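You operate a simulated robot arm through the tools that you are given. There is no shell and no other tool.

You are at the controls of a simulated robot arm. One attempt, no reset.

Task
Gauge the blue valve at the press: over +1.0 into the REWORK bin, otherwise into the DONE tray.
Fine: from the TO PRESS rack; a light touch of the plunger, the cap stays as it is; leave the swing plate out. Set down upright: what you pick out.

It is judged by the outcome, as a careful person would: the job done as asked, and still so three seconds after it is handed in. It fails if anything else is knocked over, pushed out of place, dropped, spilled or broken. Lids that push on must go on centred and level and be pressed home; caps that screw on are set level and turned clockwise until they are tight.

Robot
A 6-joint arm with a two-finger gripper, fixed in place. Base frame: the origin is at the foot of the arm, x ahead of it, y to its left, z up; the work surface is at about z = 860. Lengths are in mm, angles in rad, forces in N, time in s.
It reaches about 1298 mm from its shoulder. Its first joint turns from -2.601 to 2.601 rad. Payload 1.57 kg.
The tool frame sits at the grasp point between the pads (the TCP): z along the fingers, y along the line on which they close. The tips reach 21 mm beyond it. The gripper opens to 70 mm. The gripper's body begins 50 mm behind the TCP.
Orientation is told as [roll, pitch, yaw] about the base's x, y, z axes, in that order, counted from this pose: with the fingers straight down and closing along the base's y, the tool's x points along the base's -x, its y along +y and its z along -z.

Tools
- The arm moves only by the tool jog_arm. Its argument "commands" is a list of rows, each a list of 7 numbers: the turn, a rotation vector about the base's x, y, z in rad, then the shift along the base's x, y, z in m, then the finger opening in m, from 0 to 0.07. In form: [[wx, wy, wz, tx, ty, tz, grip], ...]. A call has 1 to 20 rows; each row shifts and turns the commanded pose from where the row before left it. Each row takes 0.2 s and may step no farther than 50 mm and 0.15 rad from the row before; otherwise, or with a gripper value out of range, the whole call is refused. A pose out of reach is approached as far as the arm can. The call stops where the force on the tool passes 40 N (or 10 N more than at its start, if that is more) or the arm is blocked; 0.2 s more then pass. The fingers move at their own pace and stop on an object; they squeeze with about 30 N. The grip force told is the motor's: it shows also when the fingers shut on nothing. Time passes only in rows, and 0.2 s behind the last, so rows that do not move let the fingers close. It gives the time, the measured TCP pose, the force on the tool (base axes), the opening and the grip force at its end, in the units of the frame above (readings bear some noise), with the torque about the TCP (base axes, N m) and any sound that the robot's microphone picked up.
- Cameras (640 x 400 px; columns grow to the right, rows downward): "scene" is fixed at [400.7, 651.2, 1627.3]; the picture's right is [0.98, -0.18, 0.00], its down [-0.18, -0.98, -0.07] and it looks along [0.01, 0.06, -1.00] (base axes); focal length 226 px, centre (320, 200). "wrist" rides on the gripper at [79, 4, -81] in the tool frame; the picture's right is [-0.05, 1.00, 0.00], its down [-0.67, -0.04, -0.74] and it looks along [-0.74, -0.04, 0.67] (tool axes); focal length 256 px, centre (320, 200). There is no depth. A picture from a camera that has moved, and an enlarged one, comes with that camera's place and axes in the base frame and with its lens.
- camera(camera): a new picture of that camera. The clock stands still meanwhile.
- move_column(by): slides the trunk up (or, below 0, down) by that many mm; the arm rides with it, the base frame stays. It gives what a move gives, with no picture.
- close_up(camera, box): a new picture of the part [left, top, right, bottom] of that camera's present view, enlarged. The clock stands still meanwhile.
- close_job(): hands the job in; it is judged then, once.

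Nothing tells you positions but the pictures and the camera data. Unless the task says otherwise, let go and move clear before handing in.

The tools are called after "Emit:" as name(argument=value, ...) on one line, values as JSON. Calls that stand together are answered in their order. jog_arm: Moves the arm, as the interface text tells. Its arguments: {"type":"object","properties":{"commands":{"type":"array"}},"required":["commands"]} The other tools are called the same way: move_column (by) slides the trunk up or down; camera (camera) takes a picture; close_up (camera, box) takes an enlarged picture of a part of a camera's view; close_job () hands the job in.

At the start:

```text
clock: 0.0
tcp_pos: [347.1, 499.8, 1245.6]
orientation: [-0.001, -0.001, -0.001]
ft_force: [0.6, -0.3, 0.0]
wrist_torque: [-0.03, 0.0, 0.0]
opening: 69.9
grasp_force: 0.0
trunk travel left (down, up): [-927.0, 43.0]
```

scene: 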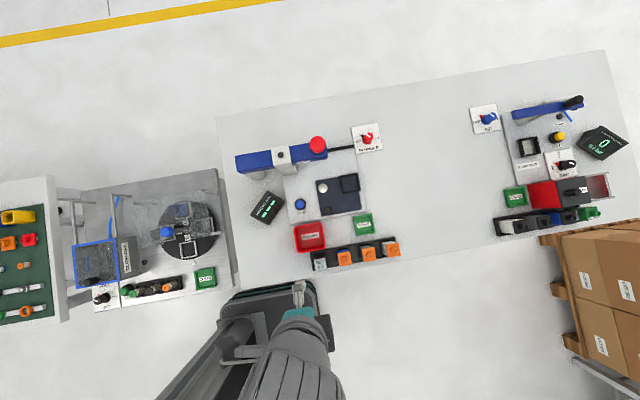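
wrist: 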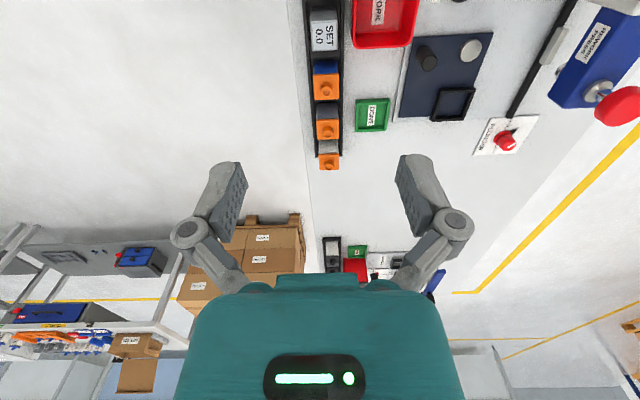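

I see a workbench with several stations; the middle one looks like a press with a dial gauge, a rack and bins in front. I'll take close-ups before moving anything.

Emit:
close_up(camera="scene", box=[220, 110, 420, 290])

Emit:
close_up(camera="scene", box=[460, 80, 640, 250])

Emit:
close_up(camera="scene", box=[60, 170, 250, 320])

Emit:
close_up(camera="wrist", box=[280, 0, 640, 200])

```text
2.22 times, centred on (320, 200) of scene
camera zoom: at [400.7, 651.2, 1627.3], right [0.98, -0.18, 0.0], down [-0.18, -0.98, -0.07], along [0.01, 0.06, -1.0], focal length 503 px, centre (320, 200)
```

zoom: 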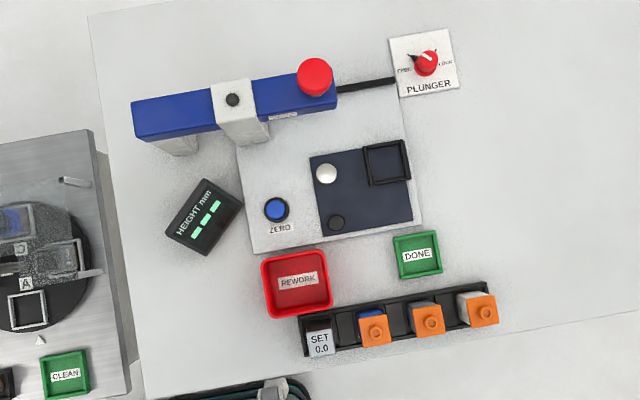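

```text
2.35 times, centred on (550, 165) of scene
camera zoom: at [400.7, 651.2, 1627.3], right [0.98, -0.18, 0.0], down [-0.18, -0.98, -0.07], along [0.01, 0.06, -1.0], focal length 532 px, centre (-221, 282)
```

zoom: 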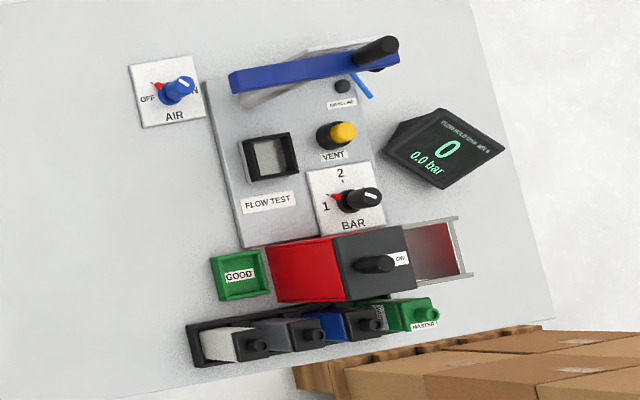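

```text
2.67 times, centred on (155, 245) of scene
camera zoom: at [400.7, 651.2, 1627.3], right [0.98, -0.18, 0.0], down [-0.18, -0.98, -0.07], along [0.01, 0.06, -1.0], focal length 604 px, centre (760, 80)
```

zoom: 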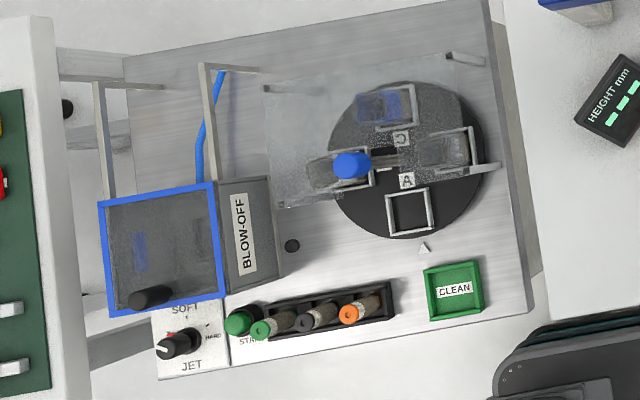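

```text
1.78 times, centred on (460, 100) of wrist
camera zoom: at [266.6, 505.8, 1326.3], right [0.05, 1.0, 0.0], down [0.67, -0.04, 0.74], along [0.74, -0.04, -0.67], focal length 455 px, centre (71, 378)
```

zoom: 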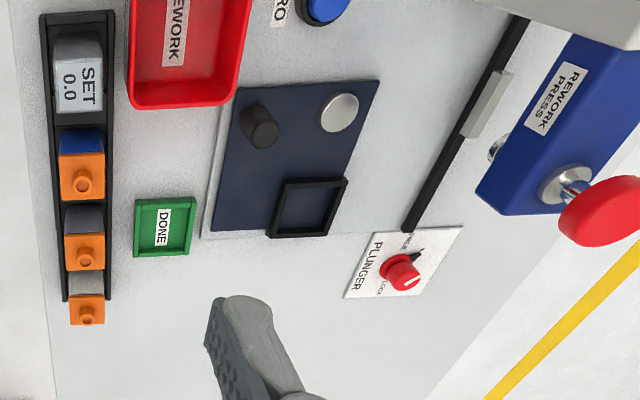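

The middle station is the REWORK PRESS, with a height gauge, ZERO button, plunger knob, nest plate, and a rack holding SET 0.0 and three orange-capped valves. I'll move the wrist camera high and sideways for a better look at it.

Emit:
jog_arm(commands=[[0, 0, 0, -0.025, 0.04, 0, 0.07], [0, 0, 0, -0.025, 0.04, 0, 0.07], [0, 0, 0, -0.025, 0.04, 0, 0.07], [0, 0, 0, -0.025, 0.04, 0, 0.07], [0, 0, 0, -0.025, 0.04, 0, 0.07], [0, 0, 0, -0.025, 0.03, 0, 0.07]])

Emit:
camera(camera="wrist")

Emit:
camera(camera="scene")

```text
clock: 1.4
tcp_pos: [197.0, 731.5, 1245.9]
orientation: [0.0, 0.0, -0.003]
ft_force: [0.0, 0.1, 0.1]
wrist_torque: [-0.01, -0.01, -0.01]
opening: 69.8
grasp_force: 0.0
trunk travel left (down, up): [-927.0, 43.0]
```

```text
taken
camera wrist: at [116.2, 737.0, 1326.0], right [0.05, 1.0, 0.0], down [0.67, -0.04, 0.75], along [0.74, -0.04, -0.67], focal length 256 px, centre (320, 200)
```

wrist: 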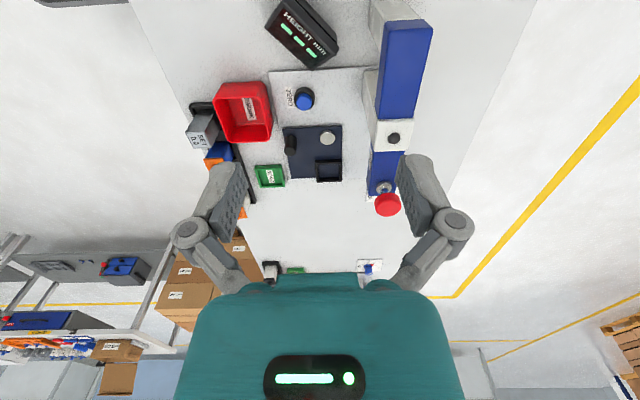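

```text
taken
```

scene: 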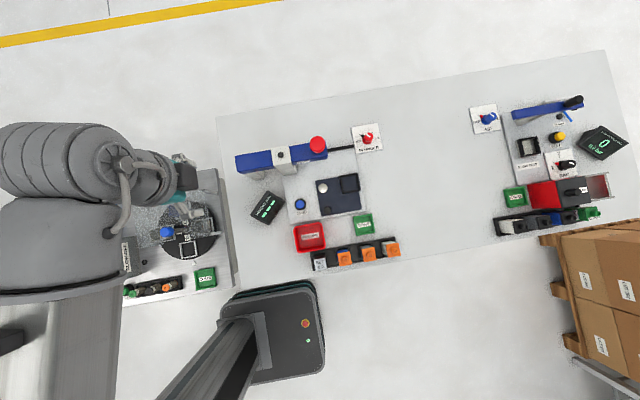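

The press is now seen from the -x side. I'll zoom in to read its parts.

Emit:
close_up(camera="wrist", box=[260, 80, 440, 220])

Emit:
close_up(camera="scene", box=[280, 120, 400, 195])

Emit:
close_up(camera="scene", box=[280, 180, 410, 275])

```text
2.86 times, centred on (350, 150) of wrist
camera zoom: at [116.2, 737.0, 1326.0], right [0.05, 1.0, 0.0], down [0.67, -0.04, 0.75], along [0.74, -0.04, -0.67], focal length 731 px, centre (234, 343)
```

zoom: 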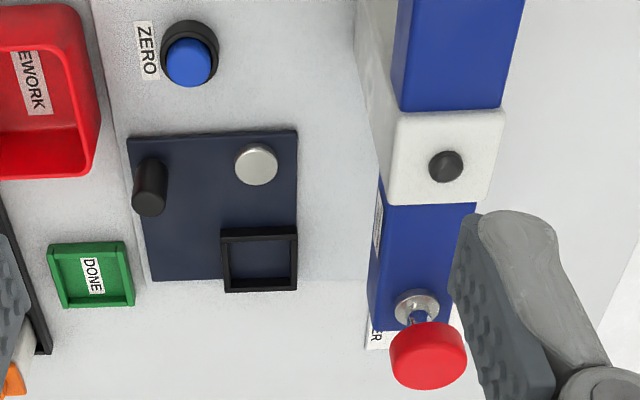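

```text
5.33 times, centred on (340, 158) of scene
camera zoom: at [400.7, 651.2, 1627.3], right [0.98, -0.18, 0.0], down [-0.18, -0.98, -0.07], along [0.01, 0.06, -1.0], focal length 1207 px, centre (213, 427)
```

zoom: 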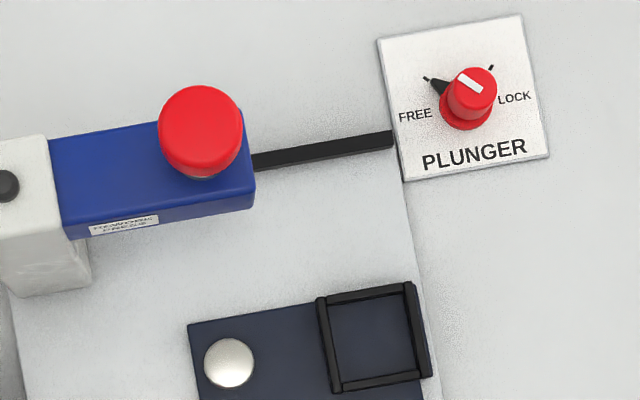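

```text
4.21 times, centred on (345, 228) of scene
camera zoom: at [400.7, 651.2, 1627.3], right [0.98, -0.18, 0.0], down [-0.18, -0.98, -0.07], along [0.01, 0.06, -1.0], focal length 953 px, centre (215, 84)
```

zoom: 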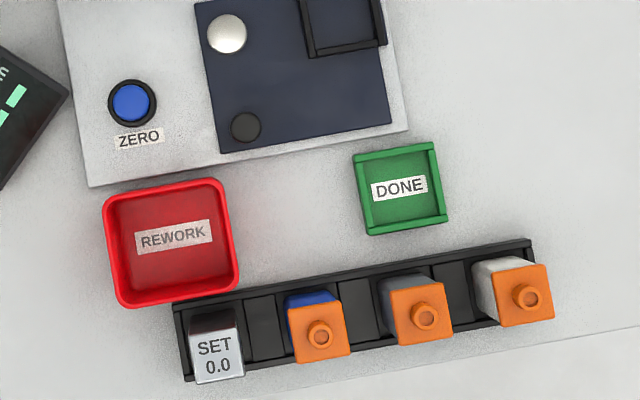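

I take the dark blue plate to be the swing plate: silver pivot, black handle knob, and a nest frame that would swing under the red plunger. The knob seems to point at FREE and the display shows dashes. I'll go round to the front and look along +y at the press.

Emit:
jog_arm(commands=[[0, 0, 0.1309, 0.02, -0.0185, 0, 0.07], [0, 0, 0.1309, 0.02, -0.0185, 0, 0.07], [0, 0, 0.1309, 0.02, -0.0185, 0, 0.07], [0, 0, 0.1309, 0.02, -0.0185, 0, 0.07], [0, 0, 0.1309, 0.02, -0.0185, 0, 0.07], [0, 0, 0.1309, 0.02, -0.0185, 0, 0.07], [0, 0, 0.1309, 0.02, -0.0185, -0.01, 0.07], [0, 0, 0.1309, 0.02, -0.0185, -0.01, 0.07], [0, 0, 0.1309, 0.02, -0.0185, -0.01, 0.07], [0, 0, 0.1309, 0.02, -0.0185, -0.02, 0.07], [0, 0, 0.1309, 0.02, -0.0185, -0.02, 0.07], [0, 0, 0.1309, 0.02, -0.0185, -0.02, 0.07]])

Emit:
camera(camera="wrist")

Emit:
camera(camera="scene")

```text
clock: 4.0
tcp_pos: [437.5, 508.0, 1245.1]
orientation: [0.001, -0.001, 1.572]
ft_force: [1.0, 0.0, 0.2]
wrist_torque: [0.0, 0.02, -0.01]
opening: 69.9
grasp_force: 0.0
out of reach, approached as far as the arm can: row 7, 8, 9, 10, 11, 12
trunk travel left (down, up): [-927.0, 43.0]
```

```text
taken
camera wrist: at [431.9, 429.4, 1326.3], right [-1.0, 0.05, 0.0], down [0.04, 0.67, 0.74], along [0.04, 0.74, -0.67], focal length 256 px, centre (320, 200)
```

wrist: 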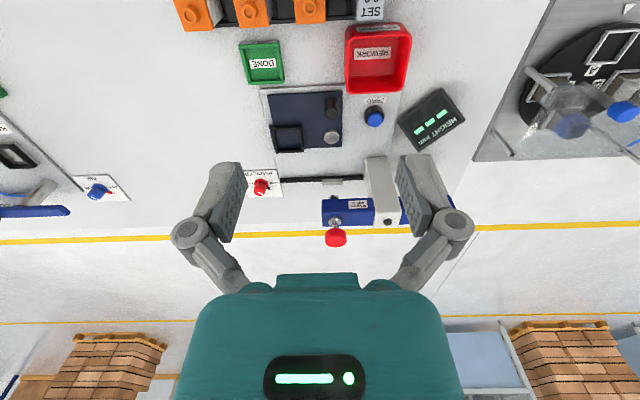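

```text
taken
```

scene: 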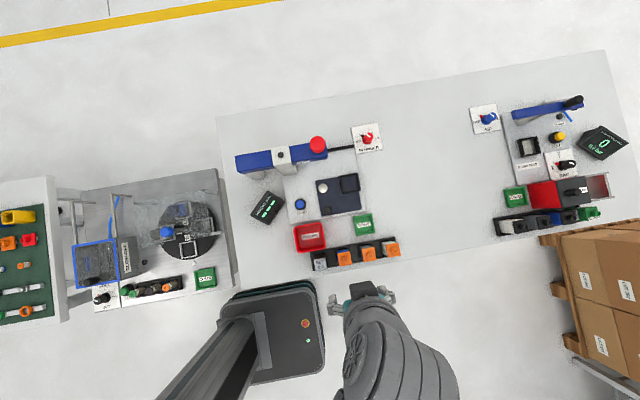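

The arm ran out of downward reach at z 1245, so the trunk must come down to work at the table. I'll lower it in steps while above clear space.

Emit:
move_column(by=-100)

Emit:
jog_arm(commands=[[0, 0, 0, 0, 0, 0, 0.07]])

```text
clock: 5.3
tcp_pos: [436.8, 508.6, 1146.7]
orientation: [-0.001, -0.001, 1.572]
ft_force: [-0.2, -0.4, -0.6]
wrist_torque: [0.02, 0.01, -0.04]
opening: 69.8
grasp_force: 0.0
trunk travel left (down, up): [-827.0, 143.0]
```

```text
clock: 5.7
tcp_pos: [436.6, 508.5, 1145.6]
orientation: [0.0, -0.001, 1.57]
ft_force: [-0.1, -0.1, 0.1]
wrist_torque: [-0.05, 0.01, 0.03]
opening: 70.0
grasp_force: 0.0
trunk travel left (down, up): [-827.0, 143.0]
```

Emit:
jog_arm(commands=[[0, 0, 0, 0, -0.02, 0.04, 0.07], [0, 0, 0, 0, -0.02, 0.04, 0.07], [0, 0, 0, 0, -0.02, 0.04, 0.07], [0, 0, 0, 0, -0.02, 0.04, 0.07], [0, 0, 0, 0, -0.02, 0.04, 0.07]])

Emit:
move_column(by=-280)

Emit:
camera(camera="wrist")

Emit:
camera(camera="scene")

```text
clock: 6.9
tcp_pos: [436.5, 408.3, 1144.5]
orientation: [0.001, 0.0, 1.571]
ft_force: [-0.1, 0.1, -0.5]
wrist_torque: [0.02, -0.01, -0.03]
opening: 69.9
grasp_force: 0.0
out of reach, approached as far as the arm can: row 1, 2, 3, 4, 5
trunk travel left (down, up): [-827.0, 143.0]
```

```text
clock: 9.8
tcp_pos: [436.5, 408.5, 866.3]
orientation: [0.001, 0.0, 1.571]
ft_force: [-0.2, -0.6, 0.0]
wrist_torque: [0.0, -0.04, 0.02]
opening: 69.7
grasp_force: 0.1
trunk travel left (down, up): [-547.0, 423.0]
```

```text
taken
camera wrist: at [430.9, 329.9, 946.3], right [-1.0, 0.05, 0.0], down [0.04, 0.67, 0.74], along [0.04, 0.74, -0.67], focal length 256 px, centre (320, 200)
```

wrist: 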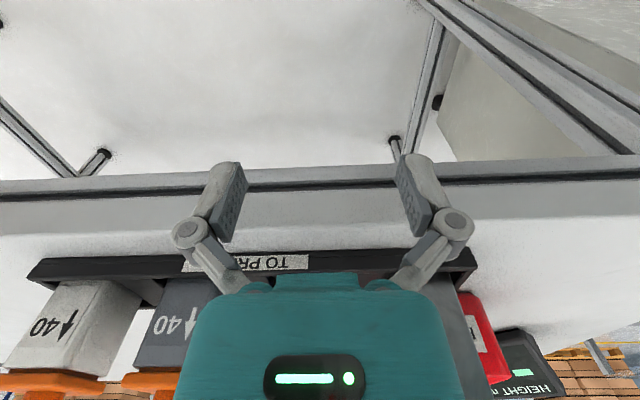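

```text
taken
```

scene: 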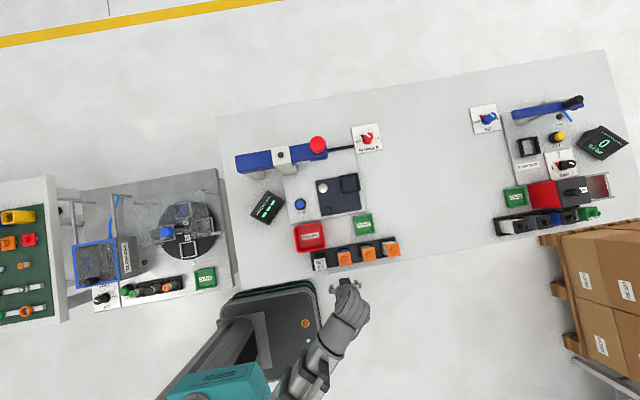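

Jogged z seems to have no effect (the height stayed fixed), and only the column changes z. I'll raise the column and test small z and tilt moves in free space.

Emit:
move_column(by=180)

Emit:
jog_arm(commands=[[0, 0, 0, 0, 0, 0.02, 0.07], [0, 0, 0, 0, 0, 0, 0.07]])

Emit:
jog_arm(commands=[[0, 0.1, 0, 0, 0, 0, 0.07], [0, 0, 0, 0, 0, 0, 0.07]])

Emit:
camera(camera="wrist")

```text
clock: 11.8
tcp_pos: [437.0, 408.1, 1045.5]
orientation: [0.001, 0.001, 1.572]
ft_force: [-0.1, 0.3, -0.9]
wrist_torque: [0.01, 0.02, 0.03]
opening: 69.9
grasp_force: 0.1
trunk travel left (down, up): [-727.0, 243.0]
```

```text
clock: 12.4
tcp_pos: [436.2, 406.7, 1046.0]
orientation: [0.0, 0.0, 1.57]
ft_force: [1.0, -1.4, 0.1]
wrist_torque: [0.0, 0.01, 0.03]
opening: 70.1
grasp_force: 0.1
out of reach, approached as far as the arm can: row 1
trunk travel left (down, up): [-727.0, 243.0]
```

```text
clock: 13.0
tcp_pos: [436.2, 408.8, 1047.5]
orientation: [0.1, 0.0, 1.572]
ft_force: [-0.3, 0.4, 0.5]
wrist_torque: [0.01, -0.02, 0.0]
opening: 70.1
grasp_force: 0.0
trunk travel left (down, up): [-727.0, 243.0]
```

```text
taken
camera wrist: at [439.2, 330.2, 1127.2], right [-0.99, 0.05, 0.1], down [0.11, 0.67, 0.74], along [-0.03, 0.74, -0.67], focal length 256 px, centre (320, 200)
```

wrist: 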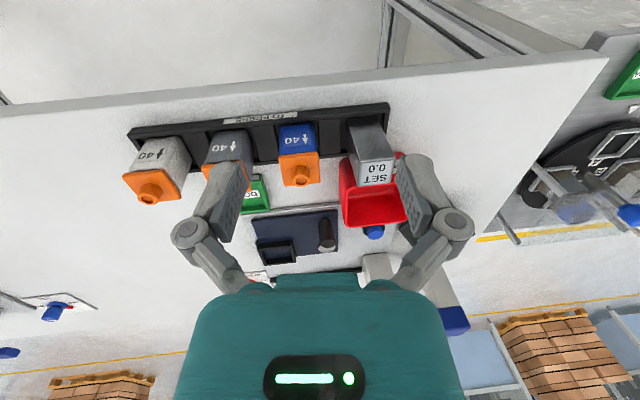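

Tilts and planar moves work; z comes only from the column. I'll undo the tilt and take detailed views.

Emit:
jog_arm(commands=[[0, -0.1, 0, 0, 0, 0, 0.07], [0, 0, 0, -0.04, 0, 0, 0.07], [0, 0, 0, -0.02, 0, 0, 0.07]])

Emit:
close_up(camera="wrist", box=[120, 80, 440, 280])

Emit:
close_up(camera="wrist", box=[210, 100, 400, 220])

```text
clock: 13.8
tcp_pos: [376.4, 408.9, 1046.1]
orientation: [-0.001, 0.0, 1.57]
ft_force: [-0.7, -0.3, -0.7]
wrist_torque: [0.0, 0.0, 0.0]
opening: 70.0
grasp_force: 0.1
trunk travel left (down, up): [-727.0, 243.0]
```

```text
2.00 times, centred on (280, 180) of wrist
camera zoom: at [370.0, 331.2, 1126.4], right [-1.0, 0.05, 0.0], down [0.04, 0.67, 0.74], along [0.04, 0.74, -0.67], focal length 512 px, centre (400, 240)
```

zoom: 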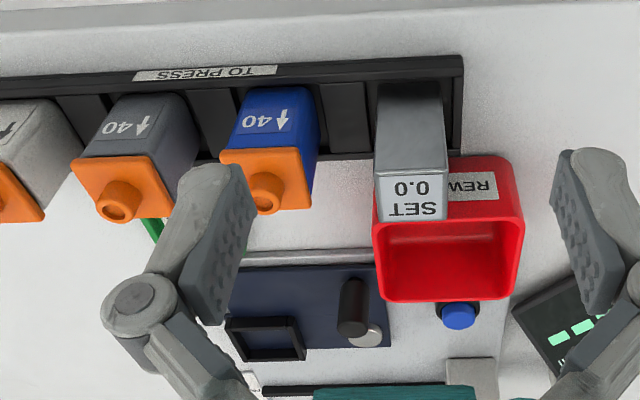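

```text
3.33 times, centred on (305, 160) of wrist
camera zoom: at [370.0, 331.2, 1126.4], right [-1.0, 0.05, 0.0], down [0.04, 0.67, 0.74], along [0.04, 0.74, -0.67], focal length 853 px, centre (370, 333)
```

zoom: 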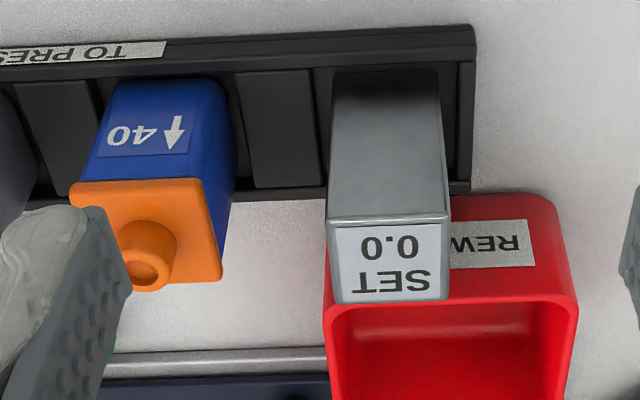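

The rack runs along x at about y=517, with SET leftmost, then blue, dark gray and light gray; tops are near z=930. Next I'll move the camera over the rack to inspect the press more closely.

Emit:
jog_arm(commands=[[0, 0, 0, 0.025, 0.04, 0, 0.07], [0, 0, 0, 0.025, 0.04, 0, 0.07], [0, 0, 0, 0.025, 0.04, 0, 0.07], [0, 0, 0, 0.025, 0.04, 0, 0.07]])

Emit:
camera(camera="wrist")

Emit:
close_up(camera="wrist", box=[240, 80, 400, 180])

Emit:
close_up(camera="wrist", box=[240, 160, 400, 280])

```text
clock: 14.8
tcp_pos: [477.8, 570.4, 1045.7]
orientation: [0.001, 0.002, 1.571]
ft_force: [0.1, 0.2, -0.1]
wrist_torque: [0.03, 0.01, 0.0]
opening: 70.0
grasp_force: 0.1
trunk travel left (down, up): [-727.0, 243.0]
```

```text
taken
camera wrist: at [471.6, 491.3, 1126.0], right [-1.0, 0.05, 0.0], down [0.04, 0.67, 0.74], along [0.04, 0.74, -0.67], focal length 256 px, centre (320, 200)
```

wrist: 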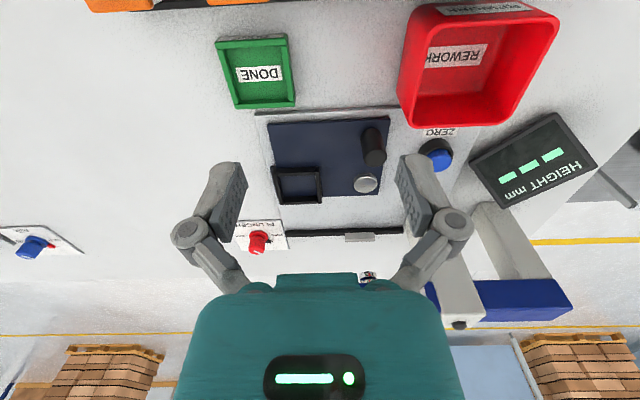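

```text
4.00 times, centred on (320, 130) of wrist
camera zoom: at [471.6, 491.3, 1126.0], right [-1.0, 0.05, 0.0], down [0.04, 0.67, 0.74], along [0.04, 0.74, -0.67], focal length 1024 px, centre (320, 480)
```

zoom: 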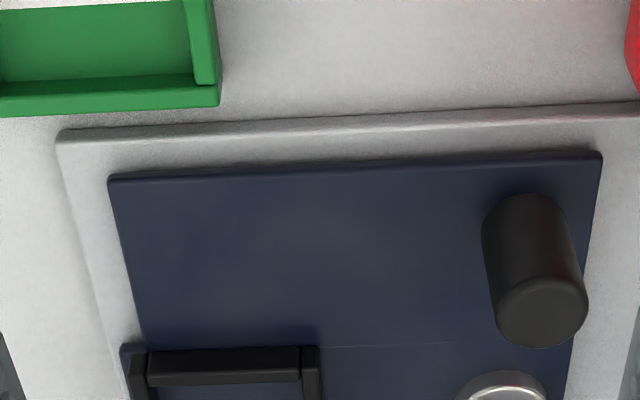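

```text
3.33 times, centred on (320, 220) of wrist
camera zoom: at [471.6, 491.3, 1126.0], right [-1.0, 0.05, 0.0], down [0.04, 0.67, 0.74], along [0.04, 0.74, -0.67], focal length 853 px, centre (320, 133)
```

zoom: 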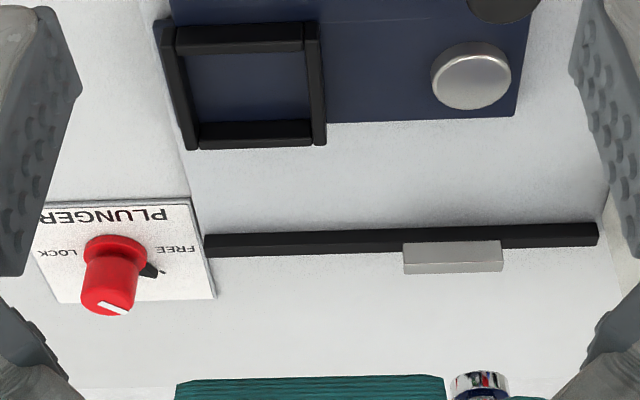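

The knob reads FREE and a gray stop block sits on the black bar behind the plunger line. I'll tilt the wrist to look under the beam at the plunger.

Emit:
jog_arm(commands=[[0.15, 0, 0, -0.012, 0, 0, 0.07], [0.15, 0, 0, -0.012, 0, 0, 0.07], [0.15, 0, 0, -0.012, 0, 0, 0.07], [0.1, 0, 0, -0.012, 0, 0, 0.07]])

Emit:
camera(camera="wrist")

Emit:
close_up(camera="wrist", box=[220, 60, 420, 185])

```text
clock: 15.8
tcp_pos: [428.6, 568.3, 1074.5]
orientation: [0.0, -0.551, 1.569]
ft_force: [0.8, 0.5, 1.1]
wrist_torque: [0.01, 0.01, -0.05]
opening: 69.9
grasp_force: 0.1
out of reach, approached as far as the arm can: row 2, 3, 4
trunk travel left (down, up): [-727.0, 243.0]
```

```text
taken
camera wrist: at [422.9, 459.6, 1100.4], right [-1.0, 0.05, 0.03], down [0.04, 0.18, 0.98], along [0.04, 0.98, -0.18], focal length 256 px, centre (320, 200)
```

wrist: 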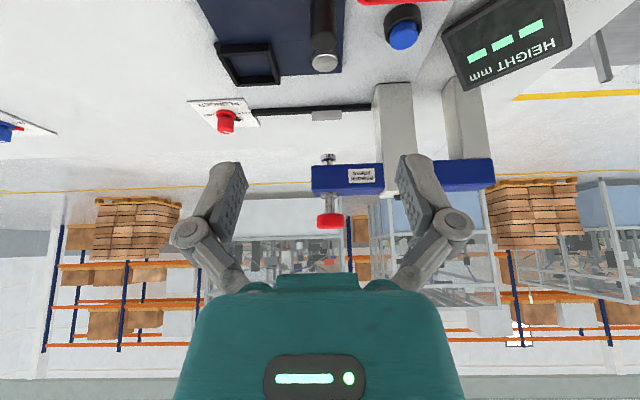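

```text
3.20 times, centred on (320, 122) of wrist
camera zoom: at [422.9, 459.6, 1100.4], right [-1.0, 0.05, 0.03], down [0.04, 0.18, 0.98], along [0.04, 0.98, -0.18], focal length 819 px, centre (320, 448)
```

zoom: 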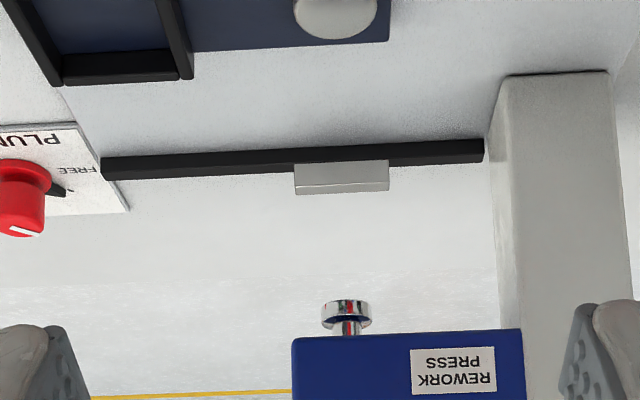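

Now it's clear: the plunger's chrome foot hangs at about z=961 under the beam at (427, 827), with the red cap on top near z=1070. The pivot is at about (427, 737) and the nest about (516, 736). I'll level the wrist and go above the SET master at about (373, 504).

Emit:
jog_arm(commands=[[-0.15, 0, 0, 0, 0, 0, 0.07], [-0.15, 0, 0, 0, 0, 0, 0.07], [-0.15, 0, 0, 0, 0, 0, 0.07], [-0.1, 0, 0, 0, 0, 0, 0.07], [0, 0, 0, -0.025, -0.035, 0, 0.07], [0, 0, 0, -0.025, -0.035, 0, 0.07]])

Emit:
camera(camera="wrist")

Emit:
close_up(camera="scene", box=[280, 200, 410, 281])

```text
clock: 17.2
tcp_pos: [377.6, 495.8, 1045.6]
orientation: [0.001, 0.0, 1.569]
ft_force: [0.2, -0.2, -0.2]
wrist_torque: [0.01, 0.01, -0.03]
opening: 69.9
grasp_force: 0.0
out of reach, approached as far as the arm can: row 1, 2, 3
trunk travel left (down, up): [-727.0, 243.0]
```

```text
taken
camera wrist: at [372.4, 418.0, 1126.6], right [-1.0, 0.05, 0.0], down [0.04, 0.67, 0.74], along [0.04, 0.74, -0.67], focal length 256 px, centre (320, 200)
```

wrist: 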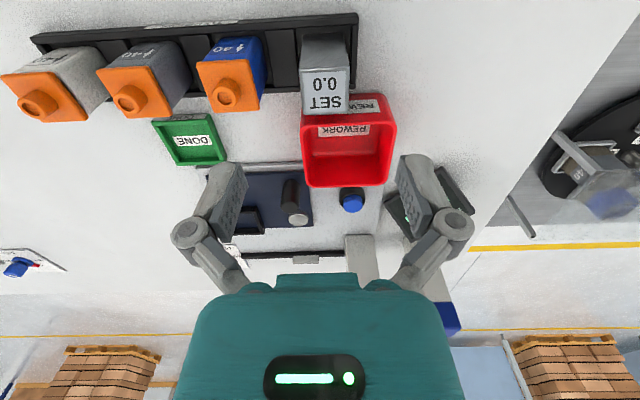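

```text
4.92 times, centred on (345, 240) of scene
camera zoom: at [400.7, 651.2, 1627.3], right [0.98, -0.18, 0.0], down [-0.18, -0.98, -0.07], along [0.01, 0.06, -1.0], focal length 1114 px, centre (197, 1)
```

zoom: 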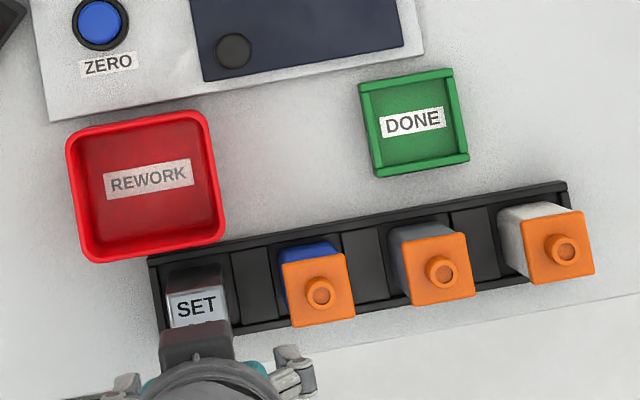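

Emit:
close_up(camera="wrist", box=[190, 10, 370, 125])

```text
3.48 times, centred on (280, 68) of wrist
camera zoom: at [372.4, 418.0, 1126.6], right [-1.0, 0.05, 0.0], down [0.04, 0.67, 0.74], along [0.04, 0.74, -0.67], focal length 890 px, centre (459, 661)
```

zoom: 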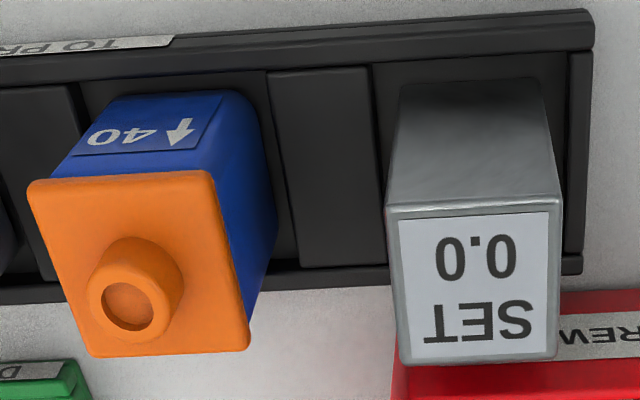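

From triangulation SET is about 35 mm square, centred near (373, 505.5), top about z=940. I'll align above it and lower partway to check the fit.

Emit:
jog_arm(commands=[[0, 0, 0, -0.0046, 0.0097, 0, 0.07], [0, 0, 0, 0, 0, 0, 0.07]])

Emit:
move_column(by=-65)

Emit:
camera(camera="wrist")

Emit:
close_up(camera="wrist", box=[180, 0, 460, 200])

```text
clock: 17.8
tcp_pos: [375.1, 508.0, 1047.0]
orientation: [-0.001, 0.0, 1.57]
ft_force: [0.6, 1.5, 0.5]
wrist_torque: [0.02, -0.02, -0.01]
opening: 69.9
grasp_force: 0.1
trunk travel left (down, up): [-727.0, 243.0]
```

```text
clock: 18.8
tcp_pos: [373.5, 507.2, 980.6]
orientation: [0.0, -0.001, 1.57]
ft_force: [0.4, -0.8, -0.2]
wrist_torque: [0.03, 0.0, 0.01]
opening: 70.1
grasp_force: 0.0
trunk travel left (down, up): [-662.0, 308.0]
```

```text
taken
camera wrist: at [368.2, 429.3, 1061.3], right [-1.0, 0.05, 0.0], down [0.04, 0.67, 0.74], along [0.04, 0.74, -0.67], focal length 256 px, centre (320, 200)
```

wrist: 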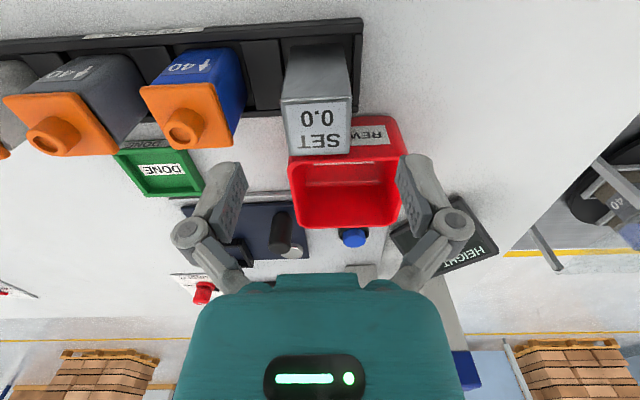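

```text
2.00 times, centred on (320, 100) of wrist
camera zoom: at [368.2, 429.3, 1061.3], right [-1.0, 0.05, 0.0], down [0.04, 0.67, 0.74], along [0.04, 0.74, -0.67], focal length 512 px, centre (320, 400)
```

zoom: 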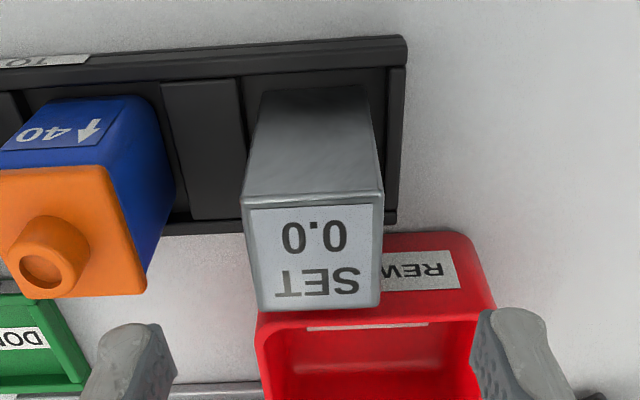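

SET is centred between the fingers. I'll lower around it and close gently.

Emit:
jog_arm(commands=[[0, 0, 0, 0, -0.001, 0, 0.07], [0, 0, 0, 0, 0, 0, 0.07]])

Emit:
move_column(by=-62)

Emit:
camera(camera="wrist")

```text
clock: 19.4
tcp_pos: [373.6, 506.6, 981.9]
orientation: [0.0, 0.0, 1.57]
ft_force: [0.9, 0.3, -0.1]
wrist_torque: [0.0, -0.03, -0.01]
opening: 70.0
grasp_force: 0.0
trunk travel left (down, up): [-662.0, 308.0]
```

```text
clock: 20.4
tcp_pos: [373.6, 506.2, 918.6]
orientation: [0.0, 0.0, 1.57]
ft_force: [-0.1, -0.3, -0.6]
wrist_torque: [-0.01, -0.02, 0.01]
opening: 70.0
grasp_force: 0.1
trunk travel left (down, up): [-600.0, 370.0]
```

```text
taken
camera wrist: at [368.2, 428.4, 999.3], right [-1.0, 0.05, 0.0], down [0.04, 0.67, 0.74], along [0.04, 0.74, -0.67], focal length 256 px, centre (320, 200)
```

wrist: 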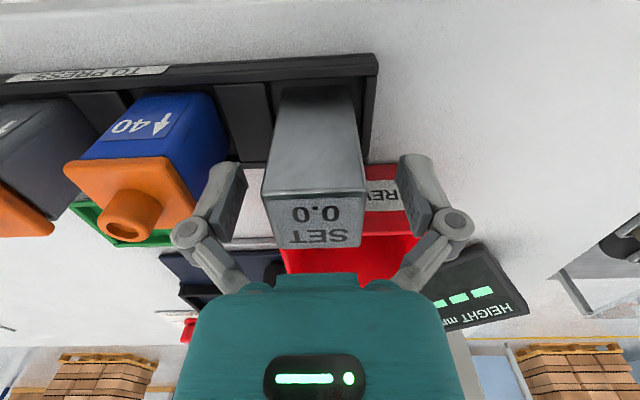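

Emit:
jog_arm(commands=[[0, 0, 0, 0.0013, 0, 0, 0.07], [0, 0, 0, 0, 0, 0, 0.055], [0, 0, 0, 0, 0, 0, 0.045], [0, 0, 0, 0, 0, 0, 0.038], [0, 0, 0, 0, 0, 0, 0.03], [0, 0, 0, 0, 0, 0, 0.03]])

Emit:
close_up(camera="wrist", box=[180, 40, 460, 240])

```text
clock: 21.8
tcp_pos: [375.1, 507.2, 919.2]
orientation: [-0.001, 0.0, 1.568]
ft_force: [0.4, -0.2, 1.2]
wrist_torque: [-0.06, -0.01, 0.0]
opening: 35.7
grasp_force: 29.5
trunk travel left (down, up): [-600.0, 370.0]
```

```text
2.00 times, centred on (320, 140) of wrist
camera zoom: at [369.3, 428.5, 999.3], right [-1.0, 0.05, 0.0], down [0.04, 0.67, 0.74], along [0.04, 0.74, -0.67], focal length 512 px, centre (320, 320)
```

zoom: 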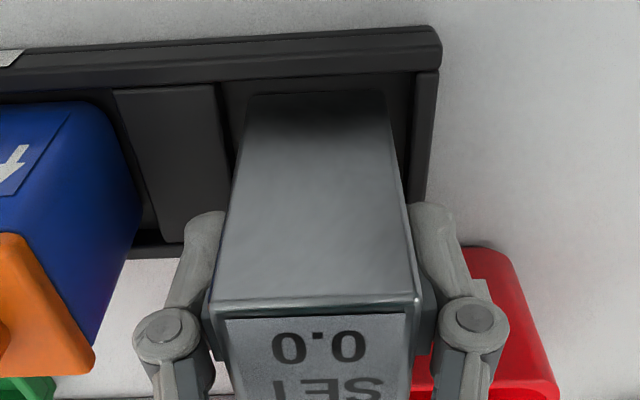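

SET is gripped (35.7 mm wide). I'll lift it and carry it over the nest at about (516, 736).

Emit:
move_column(by=100)

Emit:
jog_arm(commands=[[0, 0, 0, 0.024, 0.038, 0, 0.03], [0, 0, 0, 0.024, 0.038, 0, 0.03], [0, 0, 0, 0.024, 0.038, 0, 0.03], [0, 0, 0, 0.024, 0.038, 0, 0.03], [0, 0, 0, 0.024, 0.038, 0, 0.03], [0, 0, 0, 0.021, 0.038, 0, 0.03], [0, 0, 0, 0, 0, 0, 0.03]])

Emit:
camera(camera="wrist")

Emit:
close_up(camera="scene", box=[280, 120, 400, 195])

```text
clock: 23.1
tcp_pos: [374.6, 506.3, 1018.6]
orientation: [0.0, 0.001, 1.572]
ft_force: [0.1, -0.2, -3.0]
wrist_torque: [-0.01, -0.01, 0.04]
opening: 35.6
grasp_force: 30.5
trunk travel left (down, up): [-700.0, 270.0]
```

```text
clock: 24.8
tcp_pos: [514.2, 734.4, 1018.5]
orientation: [0.0, -0.001, 1.57]
ft_force: [0.2, 0.0, -4.1]
wrist_torque: [-0.01, 0.01, 0.01]
opening: 35.5
grasp_force: 30.0
trunk travel left (down, up): [-700.0, 270.0]
```

```text
taken
camera wrist: at [510.1, 655.8, 1099.0], right [-1.0, 0.05, 0.0], down [0.04, 0.67, 0.74], along [0.04, 0.74, -0.67], focal length 256 px, centre (320, 200)
```

wrist: 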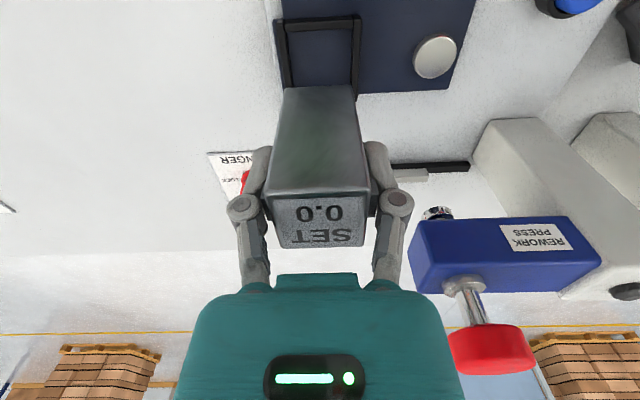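

```text
5.33 times, centred on (340, 158) of scene
camera zoom: at [400.7, 651.2, 1627.3], right [0.98, -0.18, 0.0], down [-0.18, -0.98, -0.07], along [0.01, 0.06, -1.0], focal length 1207 px, centre (213, 427)
```

zoom: 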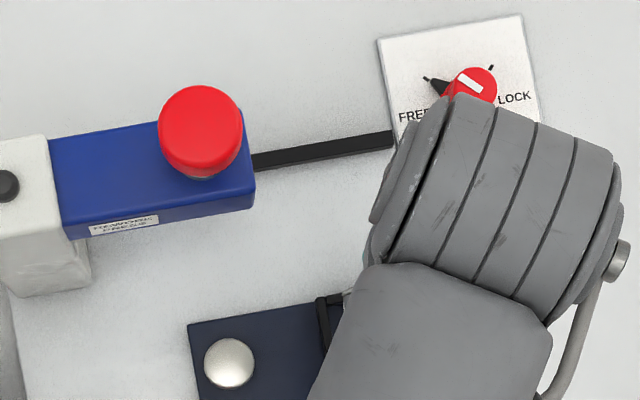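

Emit:
close_up(camera="wrist", box=[240, 0, 480, 150])

```text
2.67 times, centred on (360, 75) of wrist
camera zoom: at [510.1, 655.8, 1099.0], right [-1.0, 0.05, 0.0], down [0.04, 0.67, 0.74], along [0.04, 0.74, -0.67], focal length 683 px, centre (213, 533)
```

zoom: 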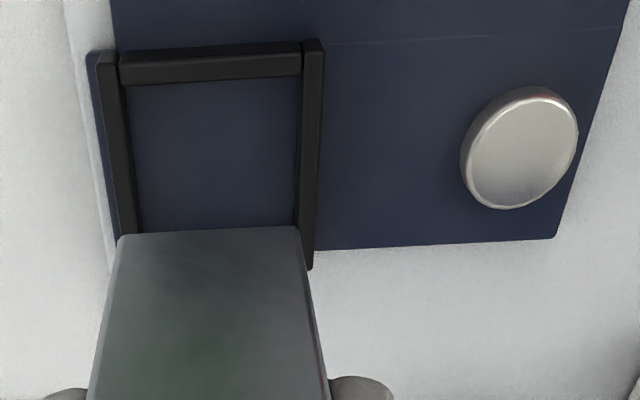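

The nest frame outer centre computes to about (513.5, 734.5), which matches where I am. I'll lower partway and check alignment.

Emit:
move_column(by=-66)

Emit:
close_up(camera="wrist", box=[220, 0, 480, 160])

Emit:
camera(camera="wrist")

```text
clock: 25.8
tcp_pos: [514.5, 732.6, 952.4]
orientation: [-0.001, 0.0, 1.569]
ft_force: [-0.1, -0.3, -2.6]
wrist_torque: [-0.01, 0.02, 0.03]
opening: 35.4
grasp_force: 30.1
trunk travel left (down, up): [-634.0, 336.0]
```

```text
2.46 times, centred on (350, 80) of wrist
camera zoom: at [510.1, 655.5, 1033.1], right [-1.0, 0.05, 0.0], down [0.04, 0.67, 0.74], along [0.04, 0.74, -0.67], focal length 630 px, centre (246, 495)
```

zoom: 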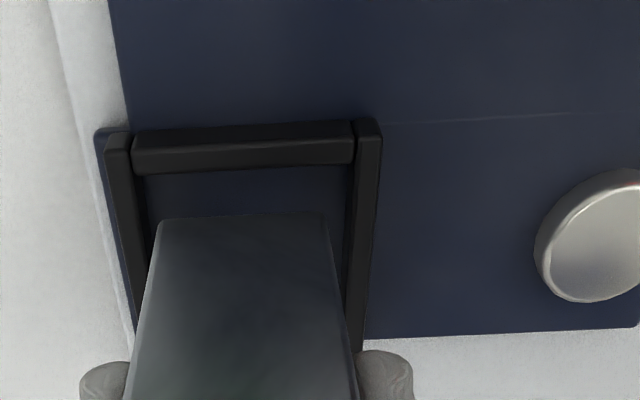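

```text
taken
camera wrist: at [510.1, 655.5, 1033.1], right [-1.0, 0.05, 0.0], down [0.04, 0.67, 0.74], along [0.04, 0.74, -0.67], focal length 256 px, centre (320, 200)
```

wrist: 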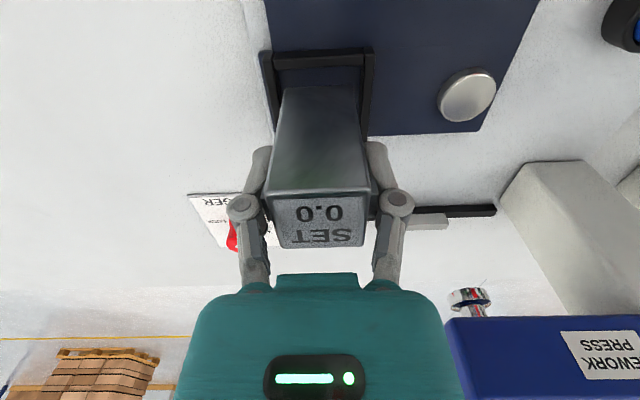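

Block bottom is about z=896, nest wall tops about 881, and it is centred within 1 mm. I'll nudge x and lower in small steps until it seats.

Emit:
jog_arm(commands=[[0, 0, 0, -0.0008, 0, 0, 0.03], [0, 0, 0, 0, 0, 0, 0.03]])

Emit:
move_column(by=-17)

Emit:
close_up(camera="wrist", box=[220, 0, 480, 160])

```text
clock: 26.4
tcp_pos: [515.3, 733.4, 952.5]
orientation: [0.0, 0.0, 1.568]
ft_force: [-0.5, 0.6, -3.1]
wrist_torque: [-0.01, -0.03, 0.0]
opening: 35.6
grasp_force: 30.0
trunk travel left (down, up): [-634.0, 336.0]
```

```text
clock: 27.0
tcp_pos: [514.8, 734.6, 935.4]
orientation: [0.0, 0.001, 1.569]
ft_force: [0.5, -0.2, -3.1]
wrist_torque: [0.05, 0.04, -0.01]
opening: 35.6
grasp_force: 30.0
trunk travel left (down, up): [-617.0, 353.0]
```

```text
2.46 times, centred on (350, 80) of wrist
camera zoom: at [509.2, 655.5, 1016.1], right [-1.0, 0.05, 0.0], down [0.04, 0.67, 0.74], along [0.04, 0.74, -0.67], focal length 630 px, centre (246, 495)
```

zoom: 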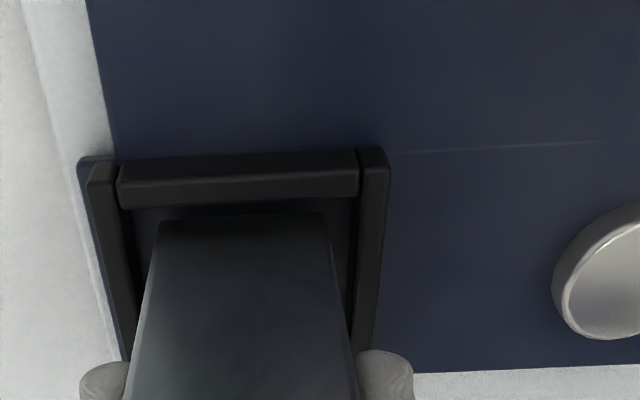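

Emit:
move_column(by=-4)

Emit:
move_column(by=-2)

Emit:
close_up(camera="wrist", box=[220, 0, 480, 160])

```text
clock: 27.6
tcp_pos: [515.3, 734.1, 932.8]
orientation: [-0.001, 0.0, 1.568]
ft_force: [0.2, 0.2, -3.7]
wrist_torque: [0.03, 0.02, -0.03]
opening: 35.6
grasp_force: 29.5
trunk travel left (down, up): [-613.0, 357.0]
```

```text
clock: 28.1
tcp_pos: [515.1, 732.8, 929.7]
orientation: [0.0, 0.002, 1.569]
ft_force: [0.8, 0.9, -3.2]
wrist_torque: [-0.01, -0.02, -0.01]
opening: 35.6
grasp_force: 30.0
trunk travel left (down, up): [-611.0, 359.0]
```

```text
2.46 times, centred on (350, 80) of wrist
camera zoom: at [509.3, 655.5, 1010.0], right [-1.0, 0.05, 0.0], down [0.04, 0.67, 0.74], along [0.04, 0.74, -0.67], focal length 630 px, centre (246, 495)
```

zoom: 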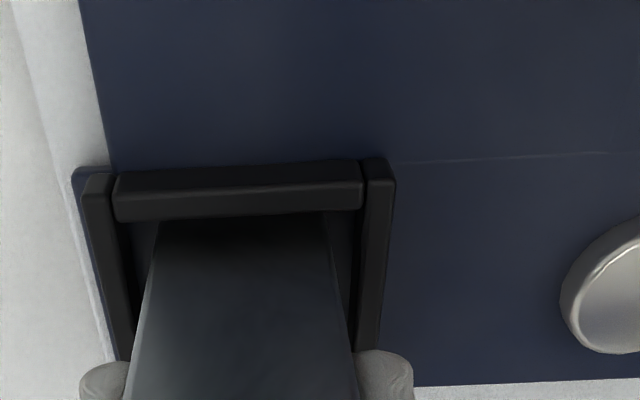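

Emit:
move_column(by=-2)

Emit:
move_column(by=-1.5)

Emit:
move_column(by=-1)

```text
clock: 28.6
tcp_pos: [514.4, 734.7, 928.6]
orientation: [0.0, -0.002, 1.572]
ft_force: [3.8, 5.2, 16.0]
wrist_torque: [-0.04, -0.06, -0.02]
opening: 35.8
grasp_force: 30.1
trunk travel left (down, up): [-609.0, 361.0]
```

```text
clock: 29.1
tcp_pos: [515.0, 732.3, 926.9]
orientation: [-0.001, -0.003, 1.568]
ft_force: [4.2, 6.1, 23.1]
wrist_torque: [0.11, -0.13, 0.04]
opening: 35.8
grasp_force: 30.3
trunk travel left (down, up): [-608.0, 362.0]
```

```text
clock: 29.6
tcp_pos: [513.9, 732.4, 926.2]
orientation: [-0.001, 0.002, 1.57]
ft_force: [4.9, 4.7, 22.4]
wrist_torque: [0.06, -0.11, 0.0]
opening: 35.6
grasp_force: 30.1
trunk travel left (down, up): [-607.0, 363.0]
```

The block is seated (force rising to about 22 N). I'll back up slightly to relieve it, then release.

Emit:
move_column(by=2)

Emit:
jog_arm(commands=[[0, 0, 0, 0, 0, 0, 0.04], [0, 0, 0, 0, 0, 0, 0.05], [0, 0, 0, 0, 0, 0, 0.06], [0, 0, 0, 0, 0, 0, 0.06]])

Emit:
camera(camera="wrist")

```text
clock: 30.1
tcp_pos: [514.7, 733.5, 926.7]
orientation: [0.003, 0.001, 1.571]
ft_force: [0.1, 0.4, -3.4]
wrist_torque: [-0.01, -0.06, -0.01]
opening: 35.5
grasp_force: 29.9
trunk travel left (down, up): [-609.0, 361.0]
```

```text
clock: 31.1
tcp_pos: [514.6, 734.1, 927.5]
orientation: [-0.001, 0.0, 1.568]
ft_force: [0.3, 0.3, -0.4]
wrist_torque: [0.06, 0.03, -0.01]
opening: 60.2
grasp_force: 0.1
trunk travel left (down, up): [-609.0, 361.0]
```

```text
taken
camera wrist: at [509.2, 655.4, 1007.7], right [-1.0, 0.05, 0.0], down [0.04, 0.67, 0.74], along [0.04, 0.74, -0.67], focal length 256 px, centre (320, 200)
```

wrist: 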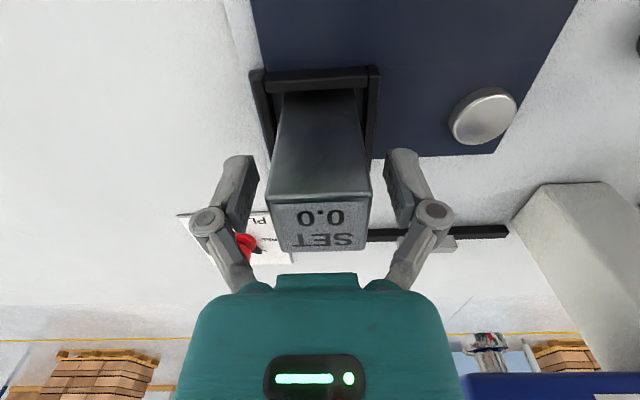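

SET stands in the nest. I'll raise, turn the gripper back to yaw 0 and go above the plate's handle knob at about (425, 661).

Emit:
move_column(by=75)

Emit:
jog_arm(commands=[[0, 0, -0.1428, -0.0081, -0.0066, 0, 0.06], [0, 0, -0.1428, -0.0081, -0.0066, 0, 0.06], [0, 0, -0.1428, -0.0081, -0.0066, 0, 0.06], [0, 0, -0.1428, -0.0081, -0.0066, 0, 0.06], [0, 0, -0.1428, -0.0081, -0.0066, 0, 0.06], [0, 0, -0.1428, -0.0081, -0.0066, 0, 0.06], [0, 0, -0.1428, -0.0081, -0.0066, 0, 0.06], [0, 0, -0.1428, -0.0081, -0.0066, 0, 0.06], [0, 0, -0.1428, -0.0081, -0.0066, 0, 0.06], [0, 0, -0.1428, -0.0081, -0.0066, 0, 0.06], [0, 0, -0.1428, -0.0081, -0.0066, 0, 0.06], [0, 0, 0, 0, 0, 0, 0.06]])

Emit:
camera(camera="wrist")

Emit:
close_up(camera="scene", box=[280, 120, 400, 195])

```text
clock: 32.3
tcp_pos: [514.9, 733.4, 1003.1]
orientation: [0.001, 0.0, 1.57]
ft_force: [-0.8, -0.8, -0.1]
wrist_torque: [0.01, 0.01, -0.02]
opening: 60.0
grasp_force: 0.1
trunk travel left (down, up): [-684.0, 286.0]
```

```text
clock: 34.9
tcp_pos: [425.3, 661.3, 1003.6]
orientation: [0.001, 0.001, -0.002]
ft_force: [-0.2, 0.1, 0.9]
wrist_torque: [-0.01, 0.0, -0.03]
opening: 60.0
grasp_force: 0.1
trunk travel left (down, up): [-684.0, 286.0]
```

```text
taken
camera wrist: at [345.1, 666.3, 1082.8], right [0.06, 1.0, 0.0], down [0.67, -0.04, 0.74], along [0.74, -0.04, -0.67], focal length 256 px, centre (320, 200)
```

wrist: 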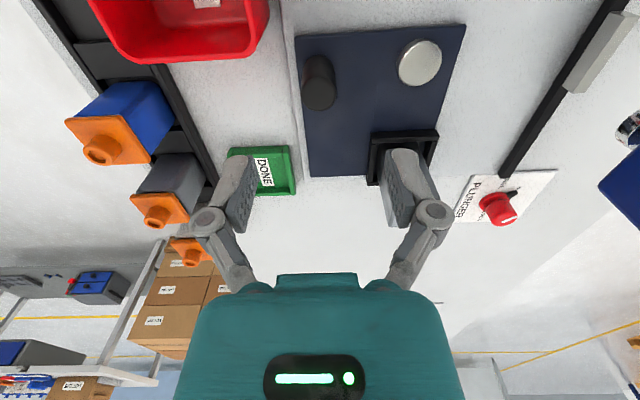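

```text
5.33 times, centred on (340, 158) of scene
camera zoom: at [400.7, 651.2, 1627.3], right [0.98, -0.18, 0.0], down [-0.18, -0.98, -0.07], along [0.01, 0.06, -1.0], focal length 1207 px, centre (213, 427)
```

zoom: 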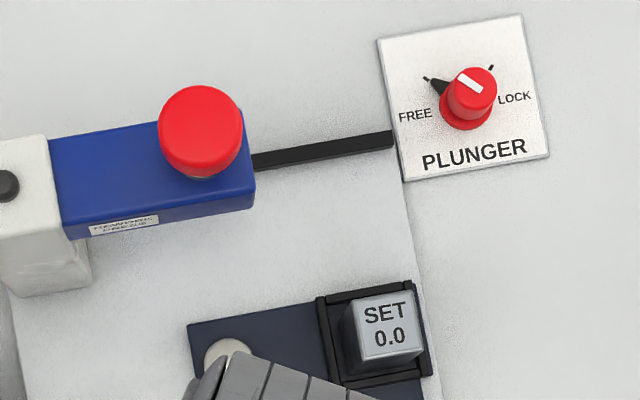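

Emit:
close_up(camera="wrist", box=[280, 0, 480, 125])

```text
3.20 times, centred on (380, 62) of wrist
camera zoom: at [345.1, 666.3, 1082.8], right [0.06, 1.0, 0.0], down [0.67, -0.04, 0.74], along [0.74, -0.04, -0.67], focal length 819 px, centre (128, 640)
```

zoom: 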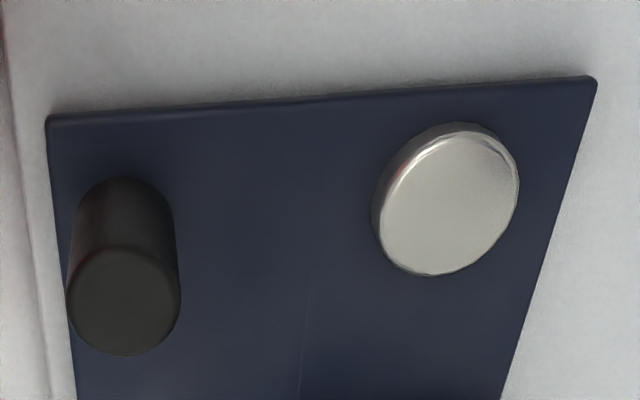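

Knob is at about (426, 661), 24 mm across, top near z=912; pivot about (425.5, 736.5). I'll narrow the opening, descend and grip the knob.

Emit:
jog_arm(commands=[[0, 0, 0, 0.0007, 0, 0, 0.05], [0, 0, 0, 0, 0, 0, 0.045], [0, 0, 0, 0, 0, 0, 0.045]])

Emit:
move_column(by=-80)

Emit:
camera(camera="wrist")

```text
clock: 35.7
tcp_pos: [426.8, 662.1, 1002.4]
orientation: [0.0, -0.001, 0.001]
ft_force: [1.0, 0.3, -0.1]
wrist_torque: [0.02, 0.03, 0.0]
opening: 44.9
grasp_force: 0.2
trunk travel left (down, up): [-684.0, 286.0]
```

```text
clock: 36.8
tcp_pos: [425.6, 660.9, 923.4]
orientation: [0.0, 0.0, 0.0]
ft_force: [0.3, -0.6, -0.2]
wrist_torque: [-0.03, -0.06, -0.01]
opening: 45.1
grasp_force: 0.1
trunk travel left (down, up): [-604.0, 366.0]
```

```text
taken
camera wrist: at [345.8, 666.1, 1002.8], right [0.05, 1.0, 0.0], down [0.67, -0.04, 0.74], along [0.74, -0.04, -0.67], focal length 256 px, centre (320, 200)
```

wrist: 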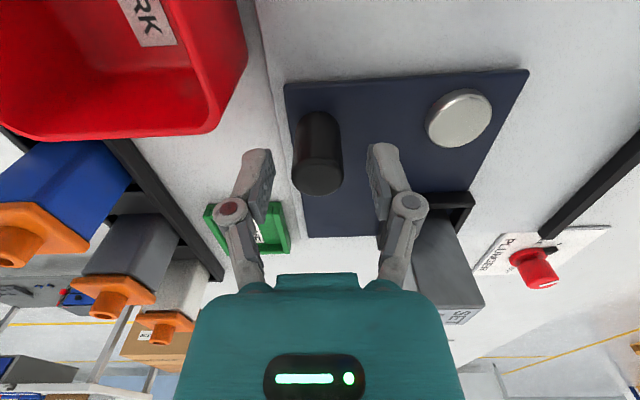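

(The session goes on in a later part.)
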